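You operate a simulated robot arm through the tools that you are given. There is no shell and no other tool.

You run a simulated robot arm. Do the job below in one go: nothing can be reset, and whatever is moved stays where it is left.

Task
Put things in order on the top of the steel bench. At the end: the beige pad stands where the grey label roll stood; the grey label roll stands where the white bottle stood; the white bottle from the top of the steel bench stands where the teal pad stood; the teal pad from the top of the steel bench is on the brown small box (marked "Lot 26"); whatever was shut is shut again. Leave all else as you found it, and nothing knocked over.

The check looks at the end state, three seconds after you hand in, the way a careful person would. Anything else that was tipped, shoved, dropped, spilled or broken makes it a failure.

Robot
A 6-joint arm with a two-finger parallel gripper, fixed in place. Base frame: the origin is on the floor under the middle of its stand, x ahead of it, y to its left, z up; the work surface is at about z = 84. Units: cm, rad, N and s.
With the tool pointing down near the work surface it reaches from about 34 to 76 cm from the base axis. Its first joint turns from -1.152 to 1.152 rad. Payload 2.45 kg.
The tool frame sits at the grasp point between the pads (the TCP): z along the fingers, y along the line on which they close. The tips reach 2.4 cm beyond it. The gripper opens to 6.8 cm. The fingers are 1.7 cm wide and 1 cm thick; the gripper's body (4 by 7 cm) begins 4.1 cm behind the TCP.
Orientation is that of the tool frame in the base frame, as a unit quaternion [x, y, z, w]. With the fingers straight down and closing along the base's y, the tool's x points along the base's -x, its y along +y and its z along -z.

Tools
- The arm moves only by the tool arm_command. Its argument "deltas" is a list of rows, each an object of numbers (a shift or turn left out is 0, a gripper value left out holds the last): "dx", "dy", "dz": the shift along the tool's x, y, z in cm; "ax", "ay", "az": the turn, a rotation vector about the tool's x, y, z in rad. In form: [{"dx": .., "dy": .., "dz": .., "ax": .., "ay": .., "az": ..}, ...]. A call has 1 to 20 rows; each row shifts and turns the commanded pose from where the row before left it, along the tool's axes as they then stand. "claw" is the gripper command, from -1 (fully open) to 1 (shut), values between in proportion, set as the call begins (left out, the last holds). Each row takes 0.2 s and may step no farther than 5 cm and 0.15 rad from the row before; otherwise, or with a gripper value out of range, the whole call is refused. Where a pose cannot be reached the arm comes as near as it can. A force on the tool above 40 N (or 10 N above the force at the start of the call, whichever is more), or a blocked arm, ends the call early, and 0.2 s more pass. The fingers move at their own pace (about 10.8 cm/s each) and stop on an object; they squeeze with about 38 N. The grip force told is the motor's: it shows also when the fingers shut on nothing. Time passes only in rows, and 0.2 s behind the last, so rows that do not move let the fingers close. The reply holds the time, the measured pose of the TCP, the force on the tool along the base axes, the opening and the grip force, in the units named above and with some noise, with the torque about the TCP (base axes, N m) and any sound that the robot's microphone picked up, and new pictures: "views" is both (left out), scene, wrist or none.
- Cameras (640 x 400 px; columns grow to the right, rows downward): "scene" is fixed at [16.97, 41.45, 146.41]; the picture's right is [-0.74, -0.67, 0.00], its down [-0.38, 0.43, -0.82] and it looks along [0.55, -0.61, -0.58] (base axes); focal length 330 px, centre (320, 200). "wrist" rides on the gripper at [8.4, 1.1, -7.5] in the tool frame; the picture's right is [-0.13, 0.99, 0.00], its down [-0.60, -0.08, -0.79] and it looks along [-0.79, -0.10, 0.61] (tool axes); focal length 251 px, centre (320, 200).
- pixel_to_xyz(camera, pixels): for up to 12 pixels [column, row] of the newest picture of that camera ("zoom" is the newest enlarged one), the place [x, y, z] in the base frame of the surface seen there, good to about 0.3 cm. No time passes.
- zoom(camera, box): a new picture of the part [left, top, right, bottom] of that camera's present view, enlarged. No time passes.
- finish_job(): hands the job in; it is judged then, once.

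Leave the gripper open and the arm clear of the work at the hand-in unless told otherwise.

The tools are called after "Emit:" as a command line: name --argument value ..., lists and objects as JSON in quotes. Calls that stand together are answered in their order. arm_command: Moves the arm, as the interface text tells. Its arguments: {"type":"object","properties":{"deltas":{"type":"array"},"claw":{"type":"number"},"views":{"type":"string","enum":["both","scene","wrist","none"]}},"required":["deltas"]} The other tools are called the same way: pixel_to_xyz (camera, pixels) gives the place of the surface under pixels of a picture; zoom (camera, box) takes an enlarged picture of a part of a camera's view; finish_job () hands the job in.

At the start:

```text
time_s: 0.0
position: [48.04, -7.18, 109.91]
tcp_rot: [0.0, 1.0, 0.0, 0.001]
wrist_force: [-0.6, 0.5, -0.3]
moment: [-0.06, 0.01, -0.02]
gripper_width: 6.79
grip_force: 0.0
```

scene: 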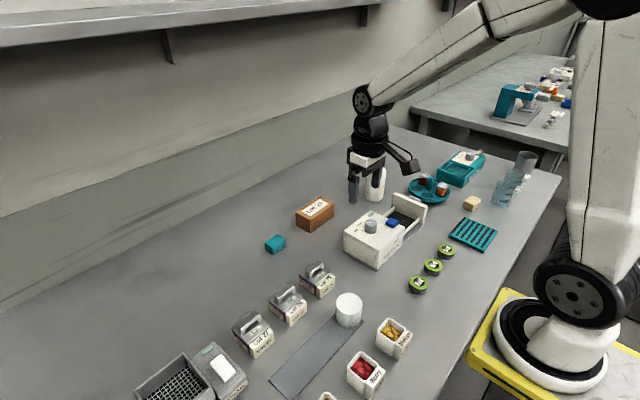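
wrist: 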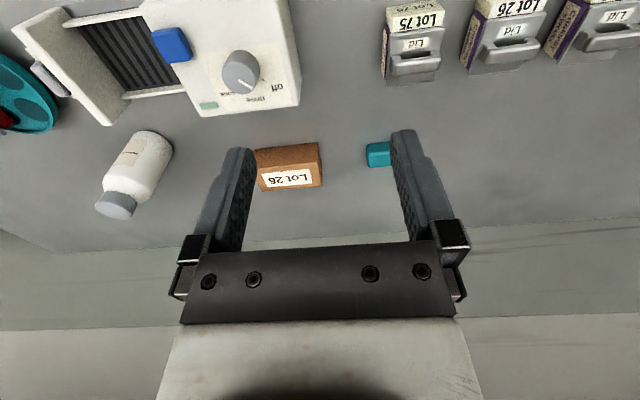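

I see the bench with many objects. Before moving, I will zoom in on parts of the scene view to identify the beige pad, grey label roll, white bottle, teal pad and the Lot 26 brown box.

Emit:
zoom --camera "scene" --box '[250, 130, 450, 255]'

Emit:
zoom --camera "scene" --box '[380, 130, 580, 255]'

Emit:
zoom --camera "scene" --box '[120, 250, 440, 400]'

Emit:
zoom --camera "scene" --box '[460, 50, 600, 140]'

```text
3.20 times, centred on (350, 192) of scene
```

zoom: 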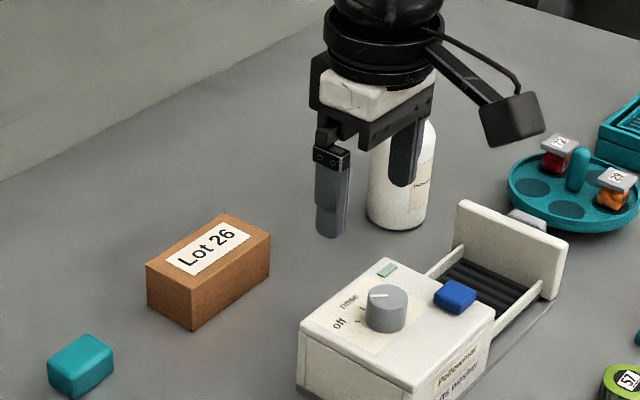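

```text
3.20 times, centred on (480, 192) of scene
```

zoom: 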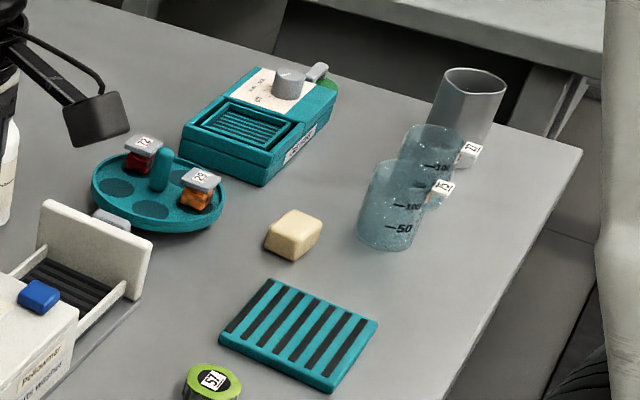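

```text
2.00 times, centred on (280, 325) of scene
```

zoom: 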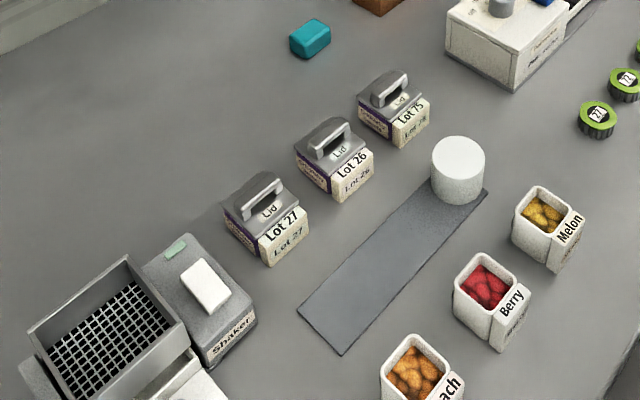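

```text
4.44 times, centred on (530, 95) of scene
```

zoom: 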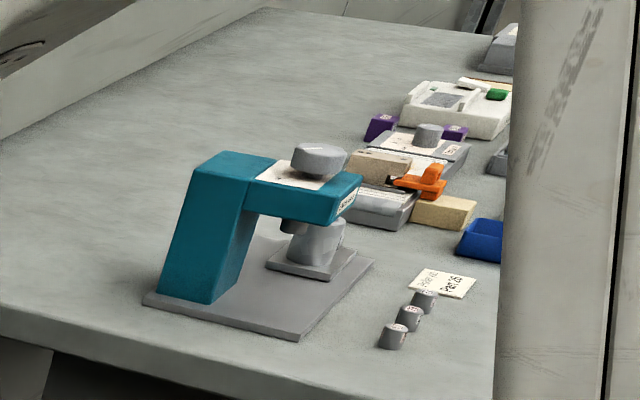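

I see the teal pad at (275,243), the white bottle at (376,186) and the beige pad at (471,203). The grey label roll is not yet clear, so I will zoom in on the grey candidates: the hollow grey cylinder near (525,160), the white cylinder at (349,310), and the bottom-left corner.

Emit:
zoom --camera "scene" --box '[480, 140, 560, 215]'

Emit:
zoom --camera "scene" --box '[120, 330, 280, 400]'

Emit:
zoom --camera "scene" --box '[400, 140, 500, 205]'

Emit:
zoom --camera "scene" --box '[310, 270, 400, 340]'

Emit:
zoom --camera "wrist" --box '[0, 0, 320, 220]'

```text
5.33 times, centred on (520, 178) of scene
```

zoom: 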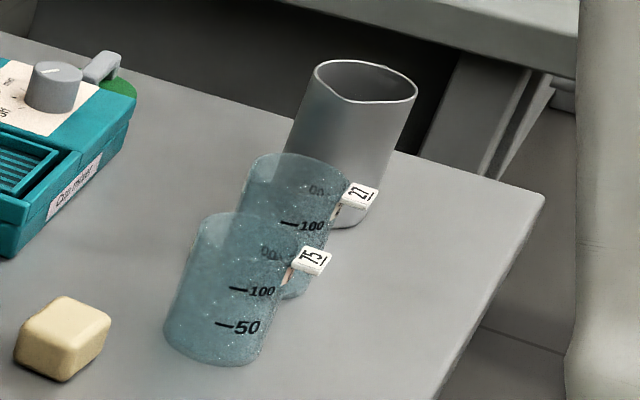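

```text
4.00 times, centred on (200, 365) of scene
```

zoom: 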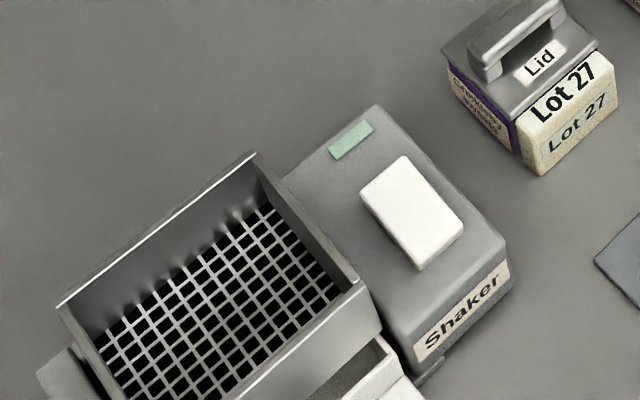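

```text
6.15 times, centred on (450, 172) of scene
```

zoom: 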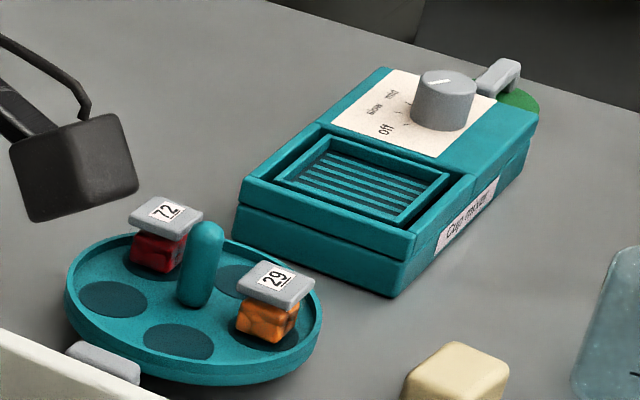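

```text
5.71 times, centred on (355, 305) of scene
```

zoom: 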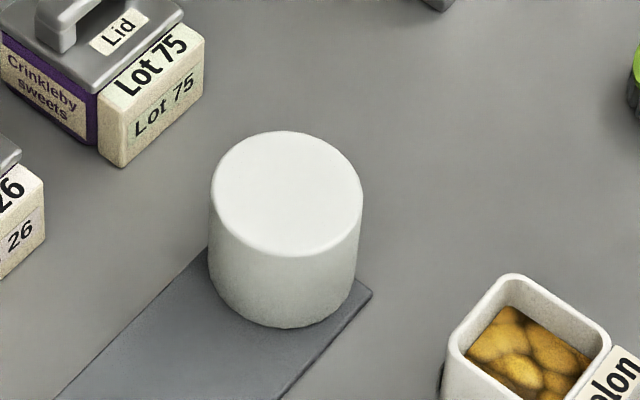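

```text
1.82 times, centred on (160, 110) of wrist
```

zoom: 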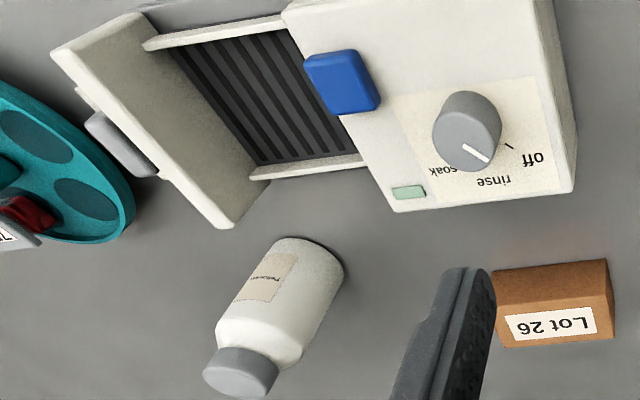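

The label roll still isn't certain. I'll read positions of the main objects to build a map, then look around with the wrist camera.

Emit:
pixel_to_xyz --camera "scene" --pixels '[[275, 240], [315, 208], [376, 200], [471, 201], [349, 302], [525, 158], [499, 200], [472, 233], [375, 235], [428, 185], [462, 165], [290, 365]]'

Emit:
pixel_to_xyz --camera "scene" --pixels '[[318, 280], [287, 305], [252, 333], [392, 335], [365, 372], [446, 252], [433, 267], [418, 285], [220, 365], [160, 380], [330, 398], [550, 178]]'

```text
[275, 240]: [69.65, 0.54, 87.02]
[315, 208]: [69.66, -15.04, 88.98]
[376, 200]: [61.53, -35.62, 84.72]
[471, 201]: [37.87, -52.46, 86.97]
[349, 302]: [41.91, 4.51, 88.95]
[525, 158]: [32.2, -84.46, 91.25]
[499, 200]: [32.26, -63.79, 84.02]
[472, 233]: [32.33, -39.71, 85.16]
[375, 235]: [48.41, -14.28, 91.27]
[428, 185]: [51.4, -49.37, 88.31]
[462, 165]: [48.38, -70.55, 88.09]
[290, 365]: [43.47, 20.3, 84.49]
```

```text
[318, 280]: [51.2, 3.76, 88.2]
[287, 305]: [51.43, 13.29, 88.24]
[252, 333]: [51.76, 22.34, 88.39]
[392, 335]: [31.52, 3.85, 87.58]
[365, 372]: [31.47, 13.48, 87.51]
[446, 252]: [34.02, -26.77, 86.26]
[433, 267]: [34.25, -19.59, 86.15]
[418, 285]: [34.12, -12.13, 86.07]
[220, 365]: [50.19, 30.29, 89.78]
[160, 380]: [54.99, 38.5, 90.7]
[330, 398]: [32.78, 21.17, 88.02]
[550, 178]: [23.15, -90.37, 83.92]
```

Map so far (approximate x, y): teal pad (69.7, 0.5), Lot 26 brown box (69.7, -15), bottle (61, -36), beige pad (38, -52), white cylinder (42, 4.5). Next I move the arm at safe height towards +y to view the left end of the bench and clear the scene view.

Emit:
arm_command --deltas '[{"dy": 4.5, "dx": 1}, {"dy": 4.5, "dx": 1}, {"dy": 4.5, "dx": 1}, {"dy": 4.5, "dx": 1}, {"dy": 4.5, "dx": 1}, {"dy": 4.5, "dx": 1}, {"dy": 0}]' --claw -1

```text
time_s: 1.6
position: [41.99, 19.85, 109.85]
tcp_rot: [0.0, 1.0, 0.0, 0.001]
wrist_force: [-0.4, -0.4, 0.0]
moment: [-0.04, 0.03, 0.02]
gripper_width: 6.79
grip_force: 0.1
```

scene: 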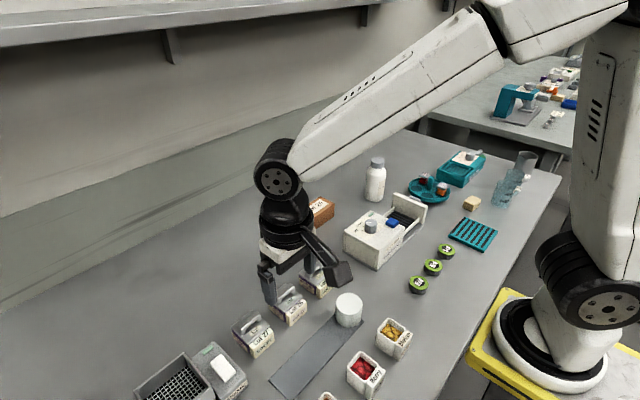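
wrist: 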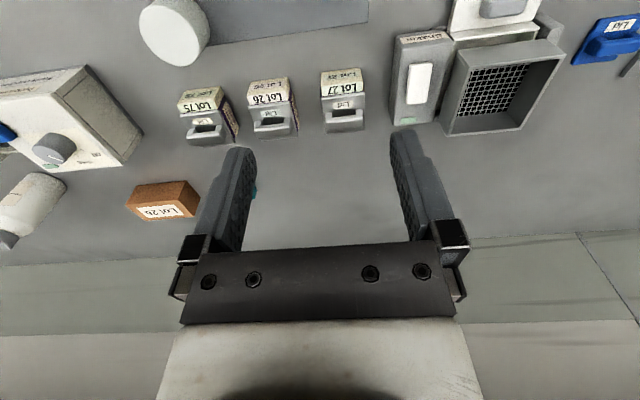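

At the wrist view's right edge (605,40) a blue lidded object shows on the left end of the bench. I'll keep going and turn the camera towards +y.

Emit:
arm_command --deltas '[{"dy": 3, "dx": 1, "dz": -2, "az": -0.14}, {"dy": 3, "dx": 0, "dz": -2, "az": -0.14}, {"dz": -2, "az": -0.14}, {"dz": -2, "az": -0.14}, {"az": -0.14}, {"az": -0.14}, {"az": -0.14}, {}]'

```text
time_s: 3.4
position: [40.69, 25.86, 117.88]
tcp_rot: [-0.472, 0.882, -0.001, 0.001]
wrist_force: [-0.5, 0.0, 0.7]
moment: [0.03, 0.03, 0.01]
gripper_width: 6.81
grip_force: 0.1
```

scene: 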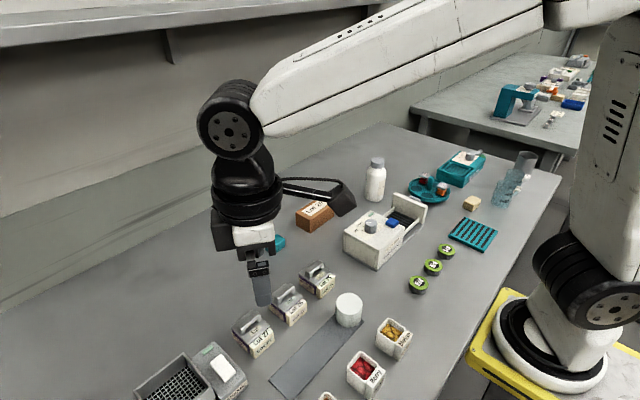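
wrist: 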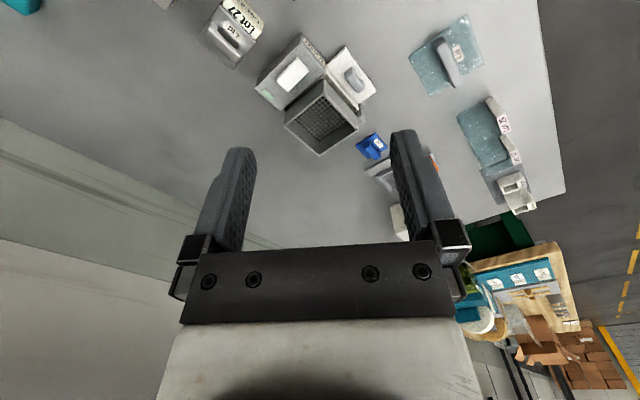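

More objects appear at the left end. I'll zoom in there on the wrist view.

Emit:
zoom --camera "wrist" --box '[330, 0, 570, 150]'

Emit:
zoom --camera "wrist" --box '[330, 100, 570, 250]'

Emit:
zoom --camera "wrist" --box '[440, 200, 640, 400]'

Emit:
zoom --camera "scene" --box '[340, 130, 560, 265]'

```text
2.67 times, centred on (450, 75) of wrist
```

zoom: 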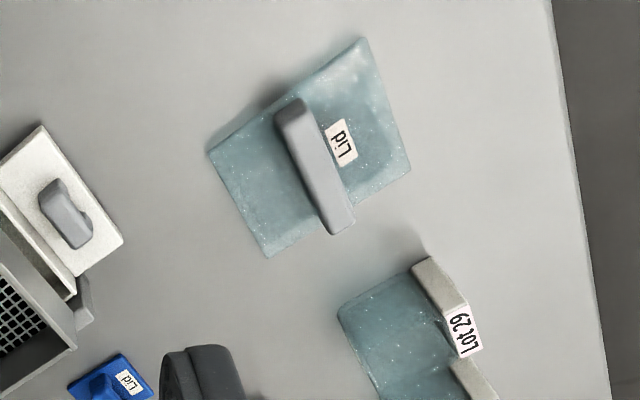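

```text
2.67 times, centred on (450, 175) of wrist
```

zoom: 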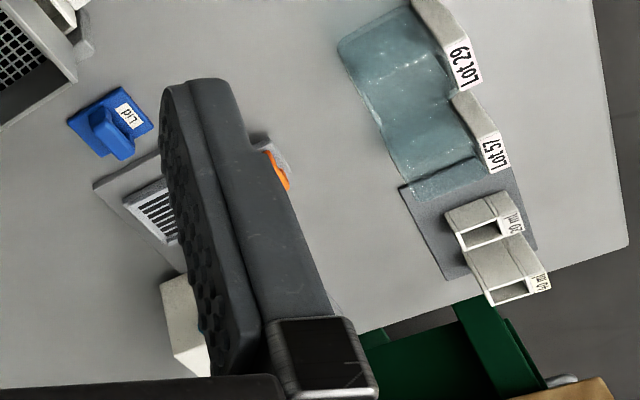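

```text
2.00 times, centred on (540, 300) of wrist
```

zoom: 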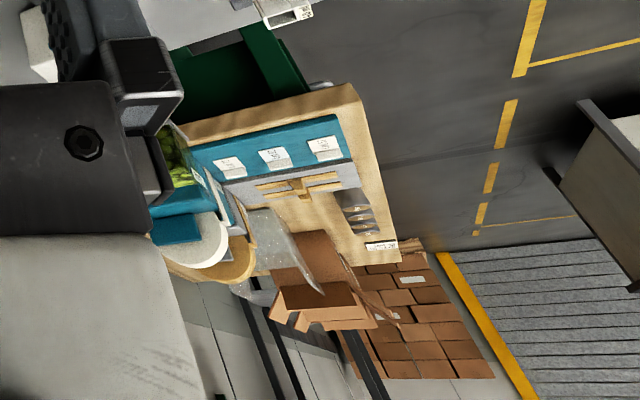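

```text
2.91 times, centred on (450, 198) of scene
```

zoom: 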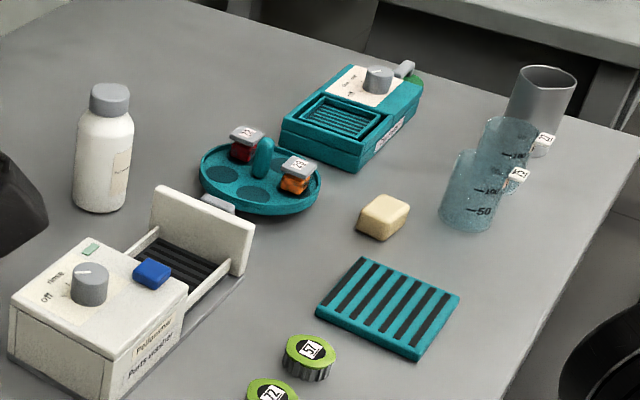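

A see-through lidded container lies around wrist (445,55) and other devices near (385,175). I'll read positions of these.

Emit:
pixel_to_xyz --camera "wrist" --pixels '[[448, 60], [420, 55], [466, 20], [430, 95], [490, 130], [371, 147], [512, 185], [350, 80], [320, 120], [385, 172], [400, 218], [550, 180]]'

```text
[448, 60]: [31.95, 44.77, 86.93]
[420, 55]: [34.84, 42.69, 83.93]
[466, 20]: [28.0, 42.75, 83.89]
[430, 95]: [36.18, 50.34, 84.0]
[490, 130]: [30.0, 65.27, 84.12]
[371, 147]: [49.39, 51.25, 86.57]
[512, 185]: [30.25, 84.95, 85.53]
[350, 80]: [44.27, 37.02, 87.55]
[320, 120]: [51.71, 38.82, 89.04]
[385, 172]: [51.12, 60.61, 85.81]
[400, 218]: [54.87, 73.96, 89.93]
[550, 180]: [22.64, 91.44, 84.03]
```

I'll turn the camera further towards +y to look at the clear container near (32, 45) and beyond.

Emit:
arm_command --deltas '[{"az": -0.14}, {"az": -0.14}, {"az": -0.14}, {"az": -0.14}, {"az": -0.1}, {}]'

```text
time_s: 4.8
position: [40.46, 25.86, 117.86]
tcp_rot: [0.732, -0.682, 0.001, -0.001]
wrist_force: [-0.9, -0.6, 1.5]
moment: [0.03, 0.0, 0.01]
gripper_width: 6.82
grip_force: 0.0
```

scene: 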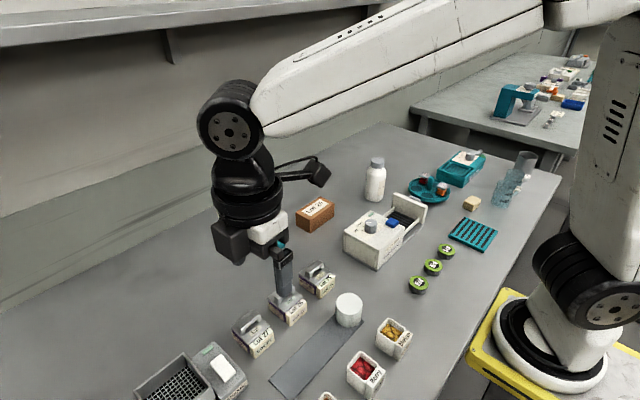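
wrist: 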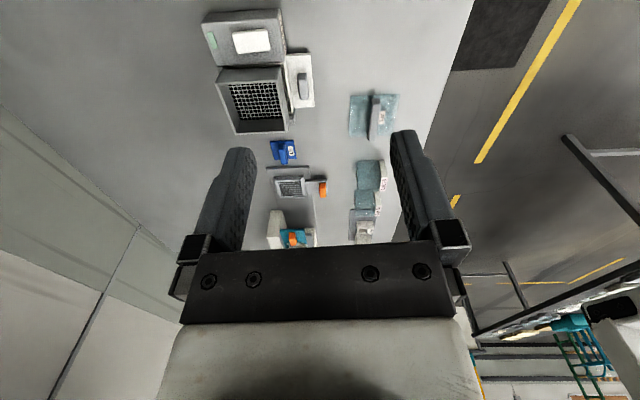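

Emit:
zoom --camera "wrist" --box '[190, 0, 430, 150]'

Emit:
zoom --camera "wrist" --box '[250, 130, 410, 250]'

```text
2.67 times, centred on (310, 75) of wrist
```

zoom: 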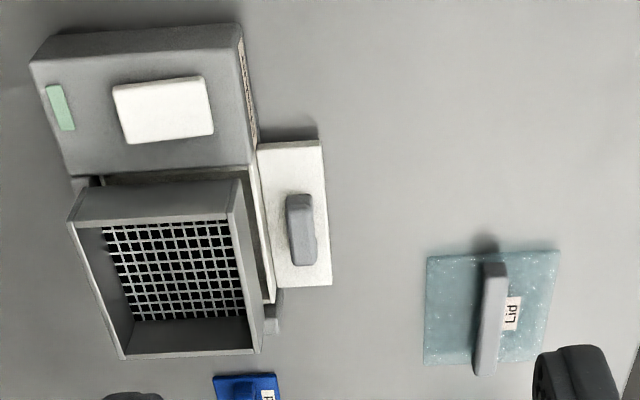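

```text
3.33 times, centred on (330, 190) of wrist
```

zoom: 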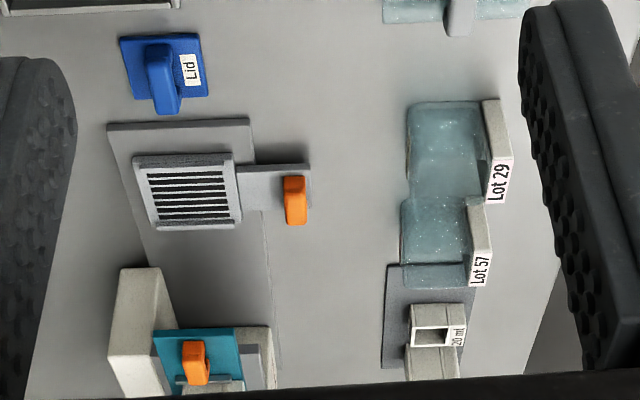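

The left end holds a flat clear lid, a blue lid, trays and a device, but no label roll that I can recognise. Next I look at the white cylinder from nearby and then at the right side. I'll turn back to face +x and move above the robot's near side.

Emit:
arm_command --deltas '[{"az": 0.14}, {"az": 0.14}, {"az": 0.14}, {"az": 0.14}, {"az": 0.14}, {"az": 0.14}, {"az": 0.14}, {"az": 0.14}, {"az": 0.14}, {"az": 0.14}, {"az": 0.14}, {"az": 0.1}, {}]' --views "none"

```text
time_s: 7.6
position: [40.61, 25.85, 118.0]
tcp_rot: [0.001, 1.0, 0.0, 0.001]
wrist_force: [-0.2, 0.2, 0.0]
moment: [-0.02, 0.02, -0.04]
gripper_width: 6.8
grip_force: 0.0
```

Facing +x again. Now I turn the camera to the right (towards -y) for a view along the bench.

Emit:
arm_command --deltas '[{"az": 0.14, "dx": 1}, {"az": 0.14}, {"az": 0.14}, {"az": 0.14}, {"az": 0.14}, {"az": 0.14}, {"az": 0.14}, {}]' --views "wrist"

```text
time_s: 9.4
position: [39.51, 25.87, 117.94]
tcp_rot: [0.471, 0.882, 0.0, 0.0]
wrist_force: [0.5, 0.2, -1.1]
moment: [-0.04, -0.02, 0.03]
gripper_width: 6.8
grip_force: 0.2
```

wrist: 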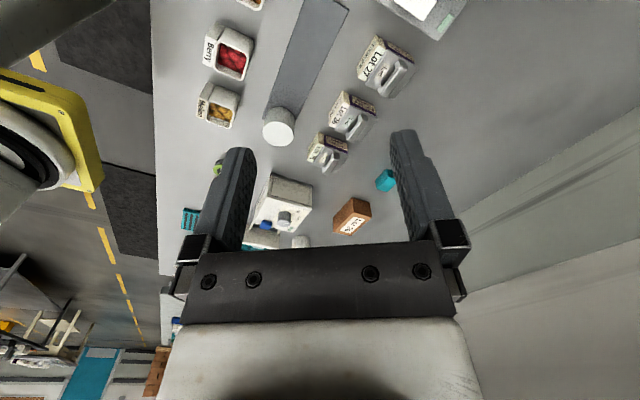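

Emit:
zoom --camera "wrist" --box '[190, 0, 430, 150]'

Emit:
zoom --camera "wrist" --box '[170, 130, 410, 250]'

```text
2.67 times, centred on (310, 75) of wrist
```

zoom: 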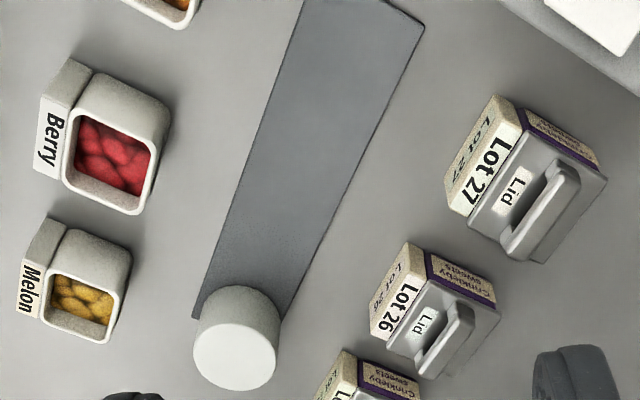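

```text
2.67 times, centred on (290, 190) of wrist
```

zoom: 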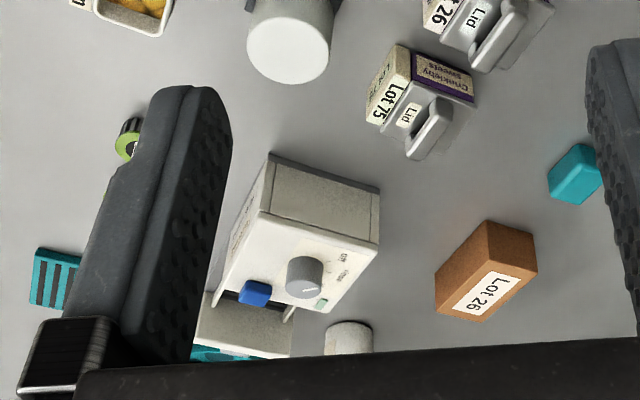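

No roll here yet. I'll move towards the right side of the bench to inspect it (beakers, cup mixer, washer drawer).

Emit:
arm_command --deltas '[{"az": -0.14}, {"az": -0.14}, {"az": -0.14}, {"az": -0.14}, {"az": -0.14}, {"az": -0.14}, {"az": -0.14}, {"dy": -4.8}, {"dy": -4.8}, {"dy": -4.8}, {"dy": -4.8}, {"dy": -4.8}, {"dy": -4.8}, {"dy": -4.8}, {"dy": -4.8}, {"dy": -4.8}, {}]' --views "both"

```text
time_s: 13.0
position: [39.51, -17.31, 117.93]
tcp_rot: [-0.001, 1.0, -0.001, 0.0]
wrist_force: [-0.1, 0.1, 0.7]
moment: [0.0, 0.0, 0.03]
gripper_width: 6.79
grip_force: 0.0
```

scene: 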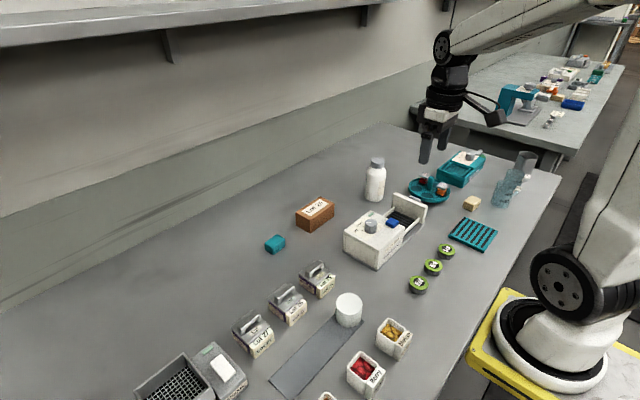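
wrist: 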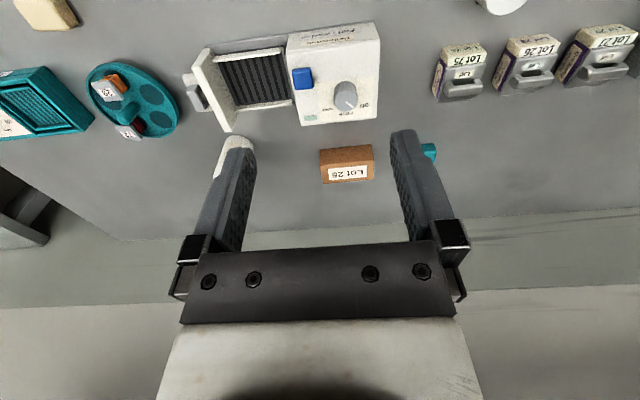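

I'll now turn towards -y from here and look at the right end.

Emit:
arm_command --deltas '[{"az": 0.14}, {"az": 0.14}, {"az": 0.14}, {"az": 0.14}, {"az": 0.14}, {"az": 0.14}, {"az": 0.14}, {"az": 0.14}, {"az": 0.14}, {}]' --views "wrist"

Emit:
zoom --camera "scene" --box '[480, 40, 640, 140]'

Emit:
zoom --camera "scene" --box '[330, 195, 440, 275]'

Emit:
zoom --camera "wrist" --box '[100, 0, 420, 200]'

```text
time_s: 15.2
position: [39.61, -17.32, 117.87]
tcp_rot: [0.59, 0.807, 0.0, 0.0]
wrist_force: [0.0, -0.5, 0.0]
moment: [-0.01, 0.0, 0.02]
gripper_width: 6.78
grip_force: 0.1
```

wrist: 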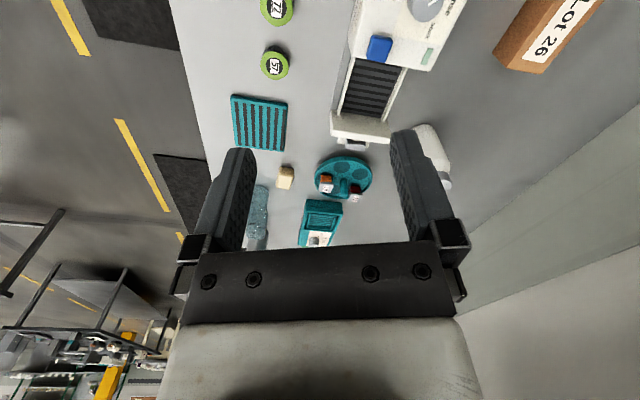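

```text
4.00 times, centred on (560, 90) of scene
```

zoom: 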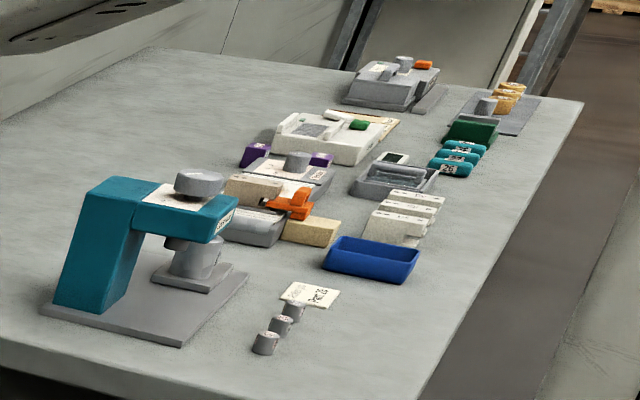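

```text
5.00 times, centred on (385, 235) of scene
```

zoom: 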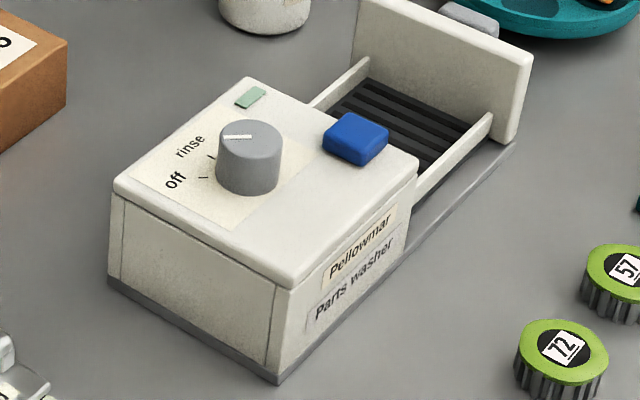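

```text
2.00 times, centred on (260, 100) of wrist
```

zoom: 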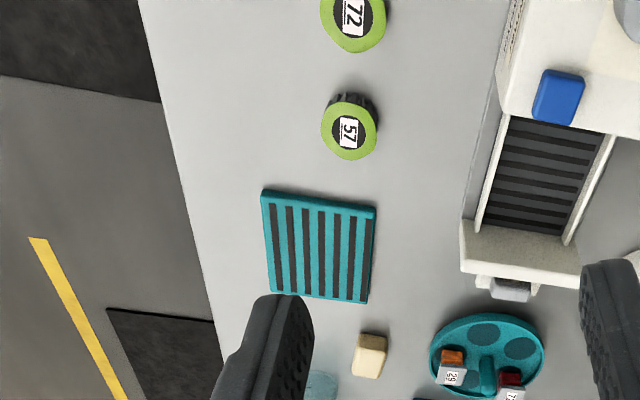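

No roll on the right side either. The white cylinder standing on the grey strip remains the main suspect, so I'll go close to it for a better look, coming from the +y side facing -y.

Emit:
arm_command --deltas '[{"az": 0.15}, {"az": 0.16, "dx": 0}, {}]' --views "none"

```text
refused: row 2 steps farther than a row can; nothing moved
```

Emit:
arm_command --deltas '[{"az": 0.15}, {"az": 0.15}, {"dx": 4.8, "dz": 1.5}, {"dx": 4.8, "dz": 1.5}, {"dx": 4.8, "dz": 1.5}, {"dx": 4.8, "dz": 1.5}, {"dx": 4.8, "dz": 1.5}, {"dx": 4.8, "dz": 1.5}, {"dx": 4.8, "dz": 1.5}, {"dx": 4.8, "dz": 1.5}, {}]' --views "both"

```text
refused: row 3 steps farther than a row can; nothing moved
```

The step was slightly over the limit (5.03 cm). I repeat it with a smaller step.

Emit:
arm_command --deltas '[{"az": 0.15}, {"az": 0.15}, {"dx": 4.7, "dz": 1.5}, {"dx": 4.7, "dz": 1.5}, {"dx": 4.7, "dz": 1.5}, {"dx": 4.7, "dz": 1.5}, {"dx": 4.7, "dz": 1.5}, {"dx": 4.7, "dz": 1.5}, {"dx": 4.7, "dz": 1.5}, {"dx": 4.7, "dz": 1.5}, {}]' --views "both"

```text
time_s: 17.6
position: [39.22, 20.2, 105.92]
tcp_rot: [0.704, 0.71, 0.0, 0.001]
wrist_force: [0.1, -0.2, -0.6]
moment: [0.02, 0.02, -0.02]
gripper_width: 6.78
grip_force: 0.1
```

scene: 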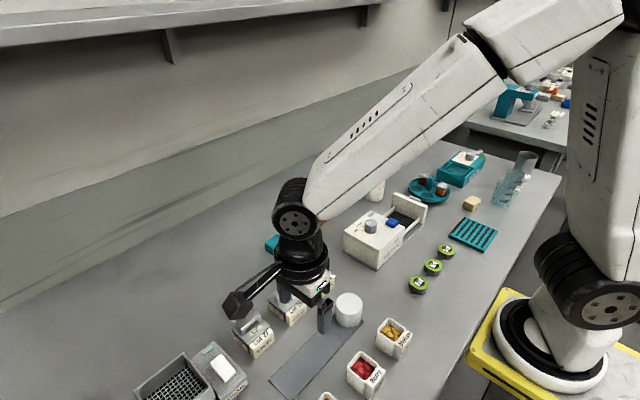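
wrist: 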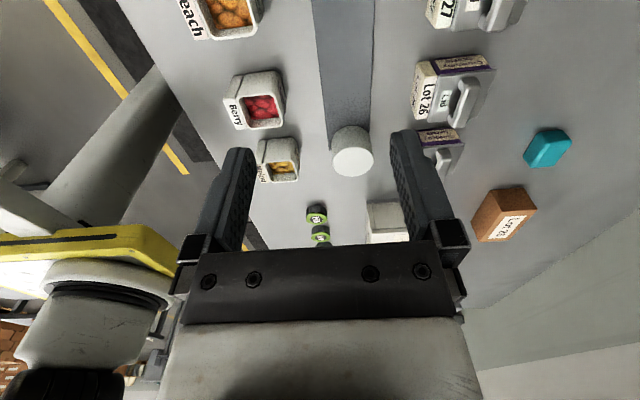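

Emit:
zoom --camera "wrist" --box '[280, 80, 440, 200]'

Emit:
zoom --camera "wrist" --box '[180, 0, 420, 140]'

Emit:
pixel_to_xyz --camera "wrist" --pixels '[[352, 163], [352, 150], [336, 163], [370, 163], [352, 175], [352, 130], [340, 100], [325, 60], [370, 60], [345, 5], [332, 140], [352, 140]]'

```text
3.33 times, centred on (360, 140) of wrist
```

zoom: 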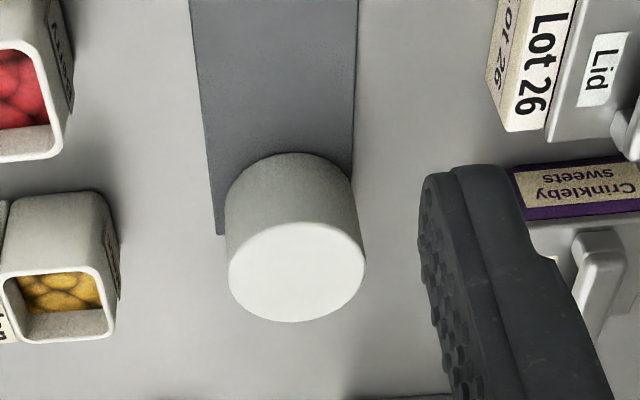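

```text
2.67 times, centred on (300, 70) of wrist
```

zoom: 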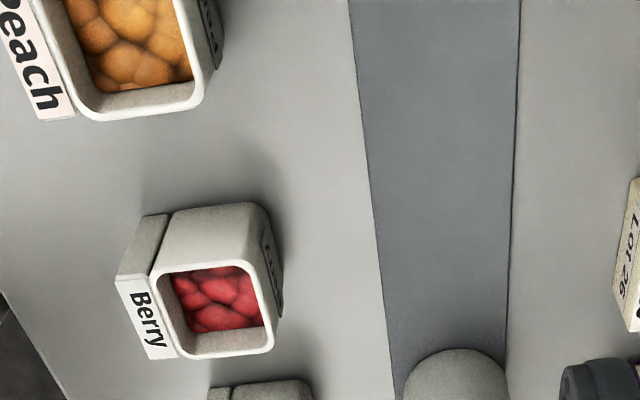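

```text
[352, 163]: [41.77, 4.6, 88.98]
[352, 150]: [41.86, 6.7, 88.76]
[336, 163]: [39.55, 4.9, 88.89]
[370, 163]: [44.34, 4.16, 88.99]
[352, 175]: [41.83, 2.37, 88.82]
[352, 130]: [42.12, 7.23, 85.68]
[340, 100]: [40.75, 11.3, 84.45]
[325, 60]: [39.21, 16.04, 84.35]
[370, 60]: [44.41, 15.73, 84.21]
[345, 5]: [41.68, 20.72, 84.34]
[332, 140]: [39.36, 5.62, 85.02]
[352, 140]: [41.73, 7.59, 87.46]
```

The cylinder is plain white, about 5.2 cm across and 4.7 cm tall, standing on the grey strip's end. It may or may not be the roll. I'll inspect the shaker and the lidded boxes next, facing +x again from a spot near (29, 34).

Emit:
arm_command --deltas '[{"az": -0.145}, {"az": -0.145}, {"az": -0.145}, {"az": -0.145}, {"az": -0.145}, {"az": -0.145}, {"az": -0.145}, {"az": -0.145}, {"az": -0.145}, {"az": -0.145}, {"az": -0.12}, {"dx": 2.5, "dy": 4}, {"dx": 2.5, "dy": 4}, {"dx": 2.5, "dy": 4}, {"dx": 2.5, "dy": 4}, {}]' --views "both"

```text
time_s: 21.0
position: [28.93, 36.27, 106.07]
tcp_rot: [-0.005, 1.0, 0.0, 0.002]
wrist_force: [0.5, -0.1, -0.3]
moment: [-0.01, -0.02, -0.02]
gripper_width: 6.8
grip_force: 0.1
```

scene: 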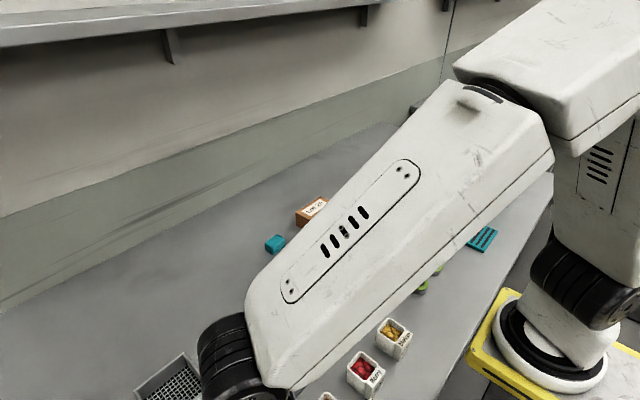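
wrist: 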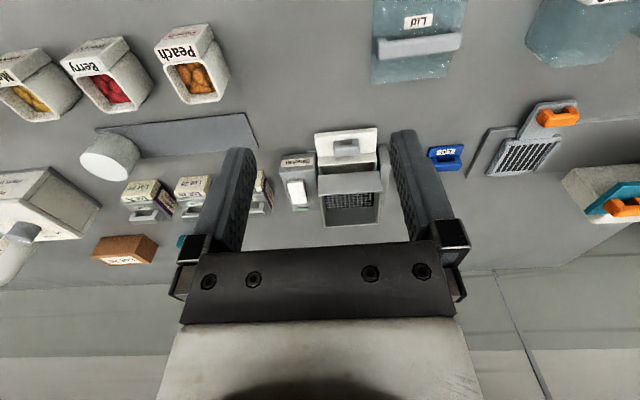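

Emit:
zoom --camera "wrist" --box '[270, 110, 410, 240]'

Emit:
zoom --camera "wrist" --box '[0, 0, 280, 175]'

Emit:
zoom --camera "wrist" --box '[360, 0, 640, 175]'

Emit:
zoom --camera "wrist" --box '[430, 90, 640, 270]'

Emit:
zoom --camera "wrist" --box '[0, 140, 290, 280]'

```text
3.08 times, centred on (340, 175) of wrist
```

zoom: 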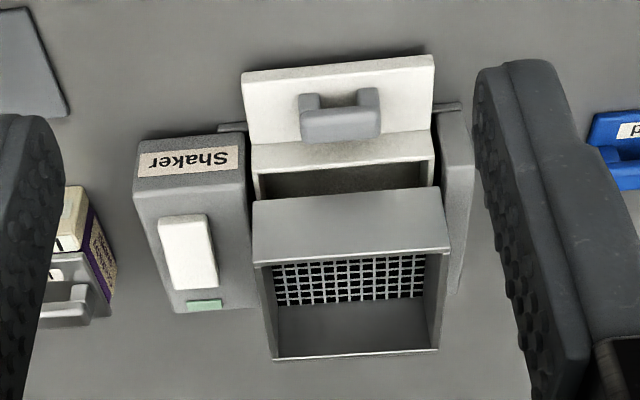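

```text
2.29 times, centred on (140, 88) of wrist
```

zoom: 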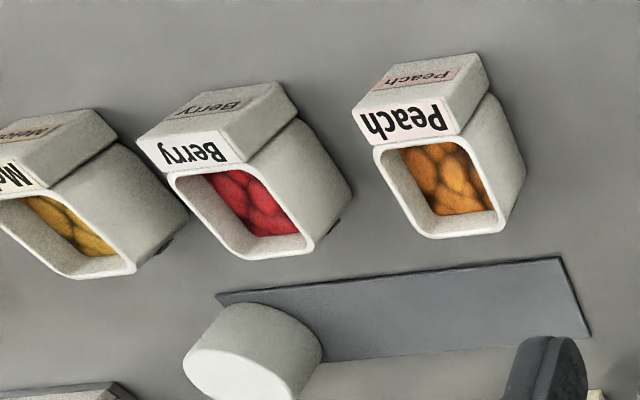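

```text
2.29 times, centred on (500, 88) of wrist
```

zoom: 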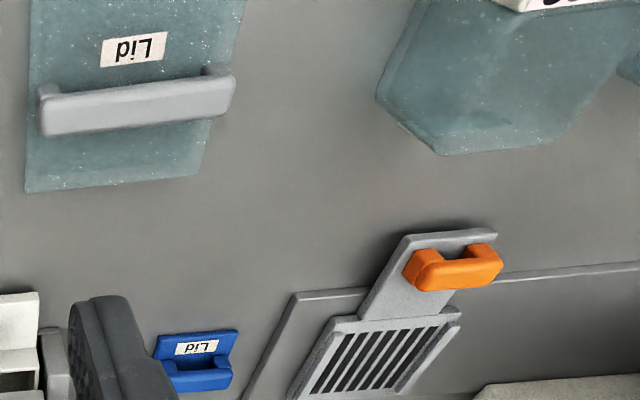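

```text
2.22 times, centred on (535, 180) of wrist
```

zoom: 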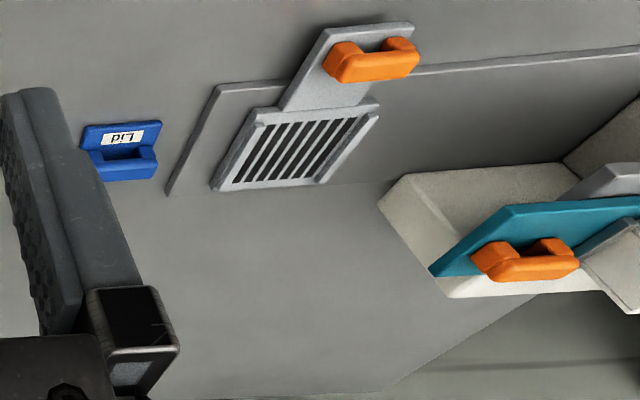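

```text
2.21 times, centred on (145, 210) of wrist
```

zoom: 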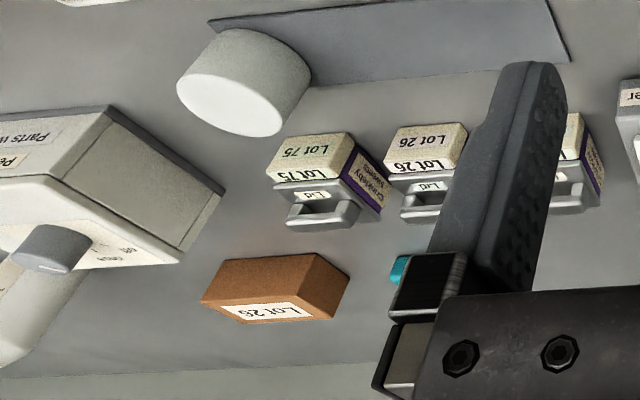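

Still no grey roll; the shaker has a slightly open white drawer with a basket next to it, and three grey lids sit on the Lot boxes. I'll go to the right end and look back towards +y to see behind and inside things (washer, cup mixer, beakers).

Emit:
arm_command --deltas '[{"dx": -3.5, "dy": -3, "dz": -1.5}, {"dx": -3.5, "dy": -3, "dz": -1.5}, {"dx": -3.5, "dy": -3, "dz": -1.5}, {"dx": -3.5, "dy": -3, "dz": -1.5}, {"dy": -4.9}, {"dy": -4.9}, {"dy": -4.9}, {"dy": -4.9}, {"dy": -4.9}, {"dy": -4.9}, {"dy": -4.9}, {"dy": -4.9}, {"dy": -4.9}, {"dy": -4.9}, {"dy": -4.9}, {"dy": -4.9}, {"dy": -4.9}, {"dy": -4.9}, {}]' --views "scene"

Emit:
zoom --camera "scene" --box '[220, 250, 420, 375]'

```text
time_s: 25.0
position: [43.93, -44.35, 111.87]
tcp_rot: [-0.007, 1.0, 0.0, 0.001]
wrist_force: [0.9, 0.5, 0.5]
moment: [0.03, -0.05, -0.03]
gripper_width: 6.82
grip_force: 0.0
```

scene: 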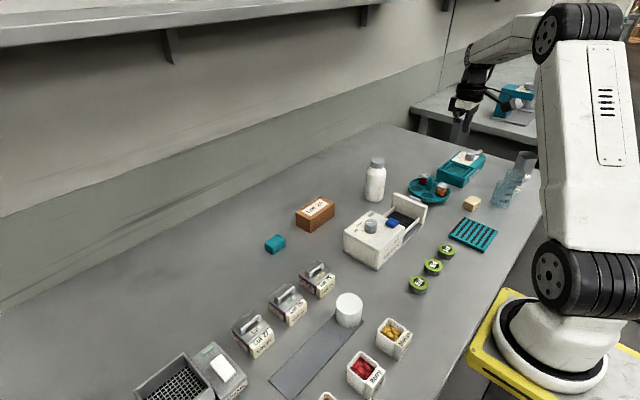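

```text
3.20 times, centred on (320, 312) of scene
```

zoom: 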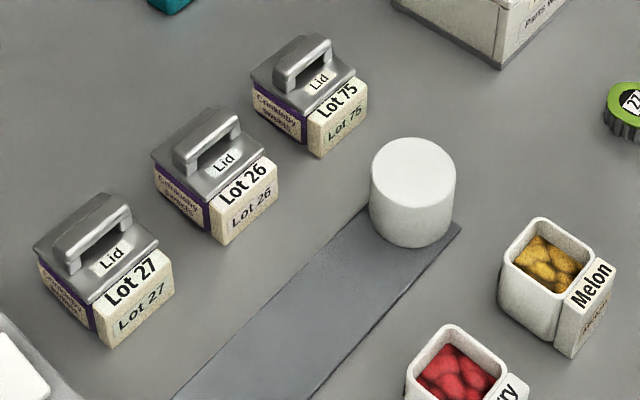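

Now I turn the camera to +y from the right end.

Emit:
arm_command --deltas '[{"az": -0.145}, {"az": -0.145}, {"az": -0.145}, {"az": -0.145}, {"az": -0.145}, {"az": -0.145}, {"az": -0.145}, {"az": -0.145}, {"az": -0.145}, {"az": -0.145}, {"az": -0.12}, {}]' --views "both"

Emit:
zoom --camera "wrist" --box '[200, 0, 440, 150]'

Emit:
zoom --camera "wrist" --box '[230, 110, 410, 250]'

```text
time_s: 27.6
position: [43.93, -44.4, 112.05]
tcp_rot: [0.711, -0.703, 0.001, 0.0]
wrist_force: [-0.5, -0.3, -1.3]
moment: [0.01, 0.0, -0.03]
gripper_width: 6.78
grip_force: 0.0
```

scene: 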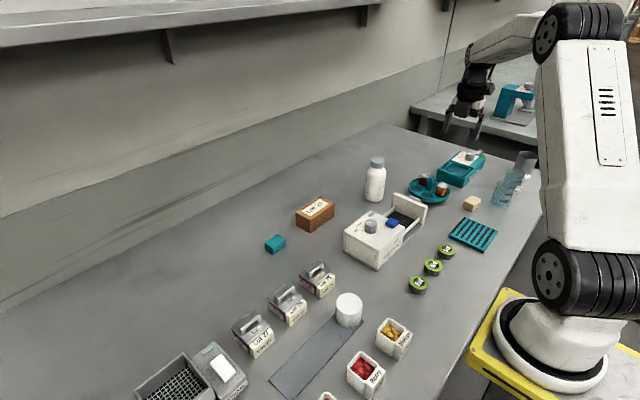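
wrist: 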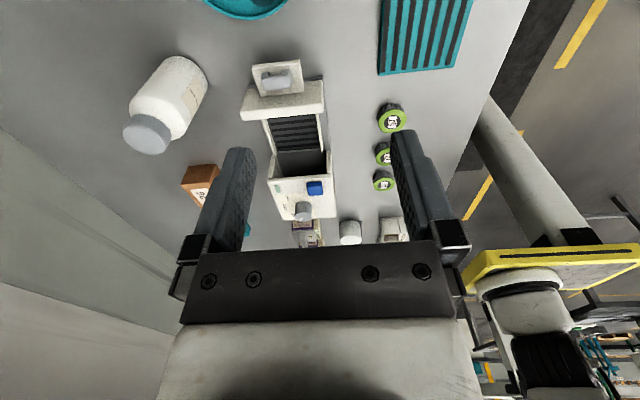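

```text
2.67 times, centred on (320, 75) of wrist
```

zoom: 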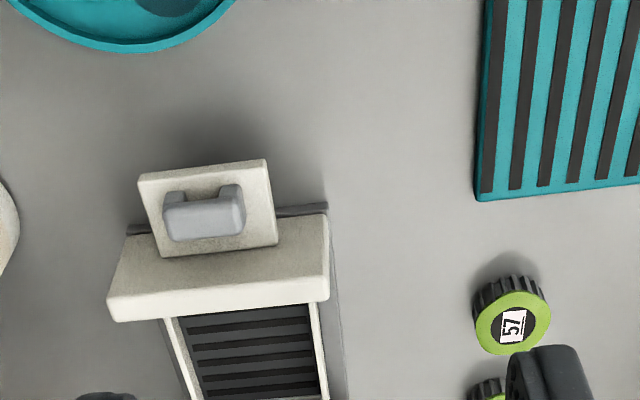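

```text
2.86 times, centred on (320, 180) of wrist
```

zoom: 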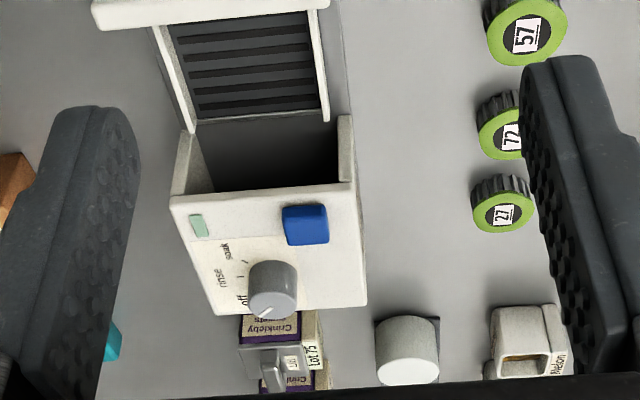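

The washer drawer is empty. I'll turn all the way to face -y here to look behind the cup mixer and beakers.

Emit:
arm_command --deltas '[{"az": 0.148}, {"az": 0.148}, {"az": 0.148}, {"az": 0.148}, {"az": 0.148}, {"az": 0.148}, {"az": 0.148}, {"az": 0.148}, {"az": 0.148}, {"az": 0.148}, {"az": 0.148}, {"az": 0.148}, {"az": 0.148}, {"az": 0.148}, {"az": 0.148}, {"az": 0.148}, {"az": 0.148}, {"az": 0.148}, {"az": 0.148}, {}]' --views "wrist"

Emit:
zoom --camera "wrist" --box '[180, 0, 440, 160]'

Emit:
zoom --camera "wrist" --box '[180, 110, 440, 250]'

```text
time_s: 31.8
position: [43.83, -44.38, 112.08]
tcp_rot: [0.577, 0.816, 0.001, -0.001]
wrist_force: [0.4, -0.5, -0.1]
moment: [-0.01, 0.01, 0.01]
gripper_width: 6.78
grip_force: 0.0
```

wrist: 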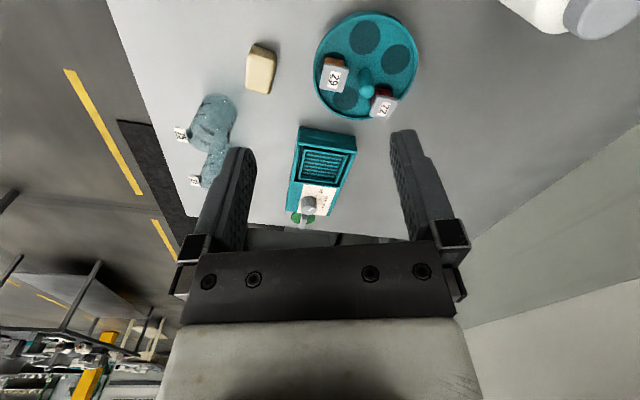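

```text
2.46 times, centred on (310, 80) of wrist
```

zoom: 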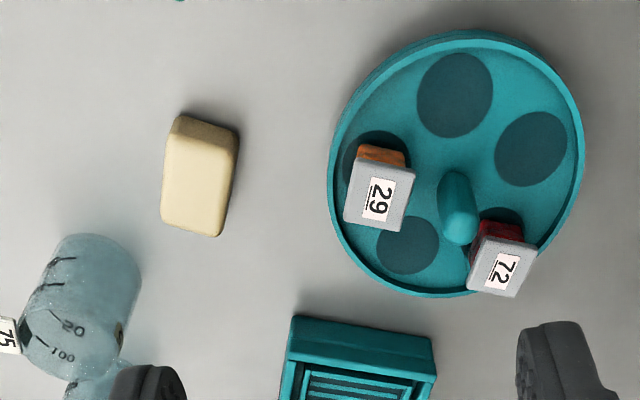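

```text
2.46 times, centred on (310, 180) of wrist
```

zoom: 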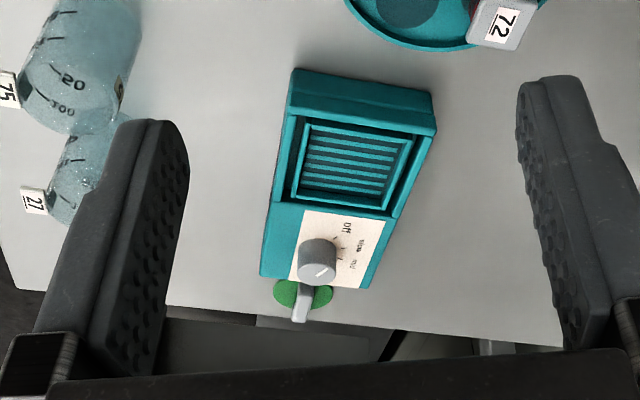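

Nothing here either. The roll must be hidden or be the cylinder itself. I'll measure the Lot boxes, the shaker and the cylinder in detail from the scene view.

Emit:
zoom --camera "scene" --box '[260, 250, 360, 330]'

Emit:
pixel_to_xyz --camera "zoom" --pixels '[[272, 90], [330, 75], [420, 85], [465, 120], [385, 170], [400, 235], [480, 175], [265, 150], [360, 100], [320, 130], [570, 350], [590, 300]]'

```text
5.00 times, centred on (310, 290) of scene
```

zoom: 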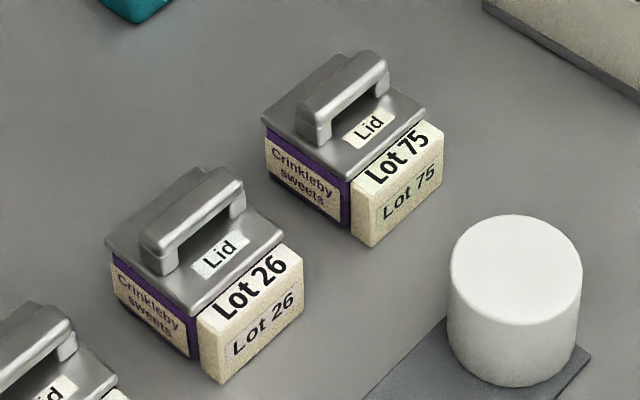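

```text
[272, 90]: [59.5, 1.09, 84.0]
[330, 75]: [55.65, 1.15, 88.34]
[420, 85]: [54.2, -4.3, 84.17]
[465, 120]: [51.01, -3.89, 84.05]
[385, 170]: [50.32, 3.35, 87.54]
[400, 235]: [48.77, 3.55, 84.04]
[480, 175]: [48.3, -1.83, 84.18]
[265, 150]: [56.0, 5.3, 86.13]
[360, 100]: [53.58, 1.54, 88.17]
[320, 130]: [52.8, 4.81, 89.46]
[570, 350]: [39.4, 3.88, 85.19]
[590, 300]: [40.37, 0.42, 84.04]
```

Next: a closer look inside the washer chamber from the right side. I turn back to +y, then come down a little in front of the drawer.

Emit:
arm_command --deltas '[{"az": -0.148}, {"az": -0.148}, {"az": -0.148}, {"az": -0.148}, {"az": -0.148}, {"az": -0.148}, {"az": -0.148}, {"az": -0.148}, {"az": -0.148}, {"az": -0.148}, {"az": -0.148}, {"az": -0.148}, {"az": -0.148}, {"az": -0.148}, {"az": -0.148}, {"az": -0.148}, {"az": -0.148}, {"az": -0.148}, {"az": -0.148}, {}]' --views "none"

Emit:
arm_command --deltas '[{"dy": -1, "dz": 3}, {"dy": -1, "dz": 3}, {"dx": -3, "dz": 2}, {"dx": -3, "dz": 2}, {}]' --views "wrist"

Emit:
zoom --camera "wrist" --box '[220, 60, 420, 240]'

```text
time_s: 36.0
position: [43.97, -44.44, 111.86]
tcp_rot: [0.712, -0.703, 0.0, -0.001]
wrist_force: [-0.3, 0.1, -0.4]
moment: [0.05, -0.01, -0.01]
gripper_width: 6.81
grip_force: 0.0
```

```text
time_s: 37.2
position: [45.87, -38.26, 101.89]
tcp_rot: [0.711, -0.704, 0.0, -0.001]
wrist_force: [0.0, -0.5, -0.4]
moment: [0.01, 0.01, 0.01]
gripper_width: 6.82
grip_force: 0.1
```

wrist: 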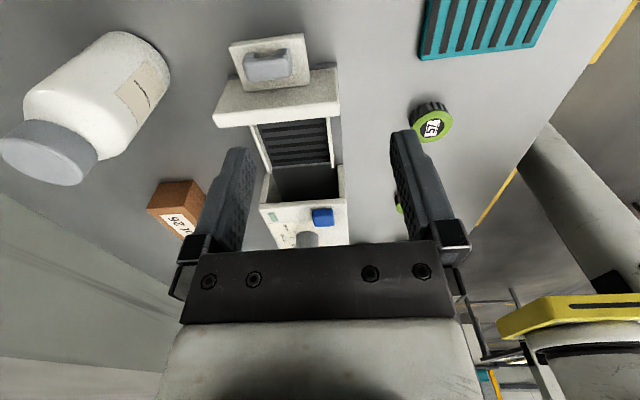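

```text
2.22 times, centred on (320, 150) of wrist
```

zoom: 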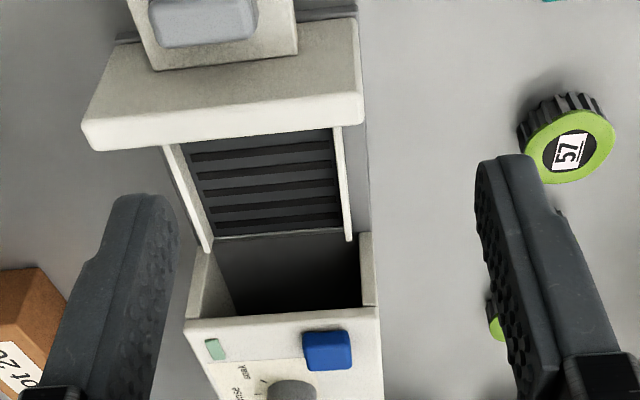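

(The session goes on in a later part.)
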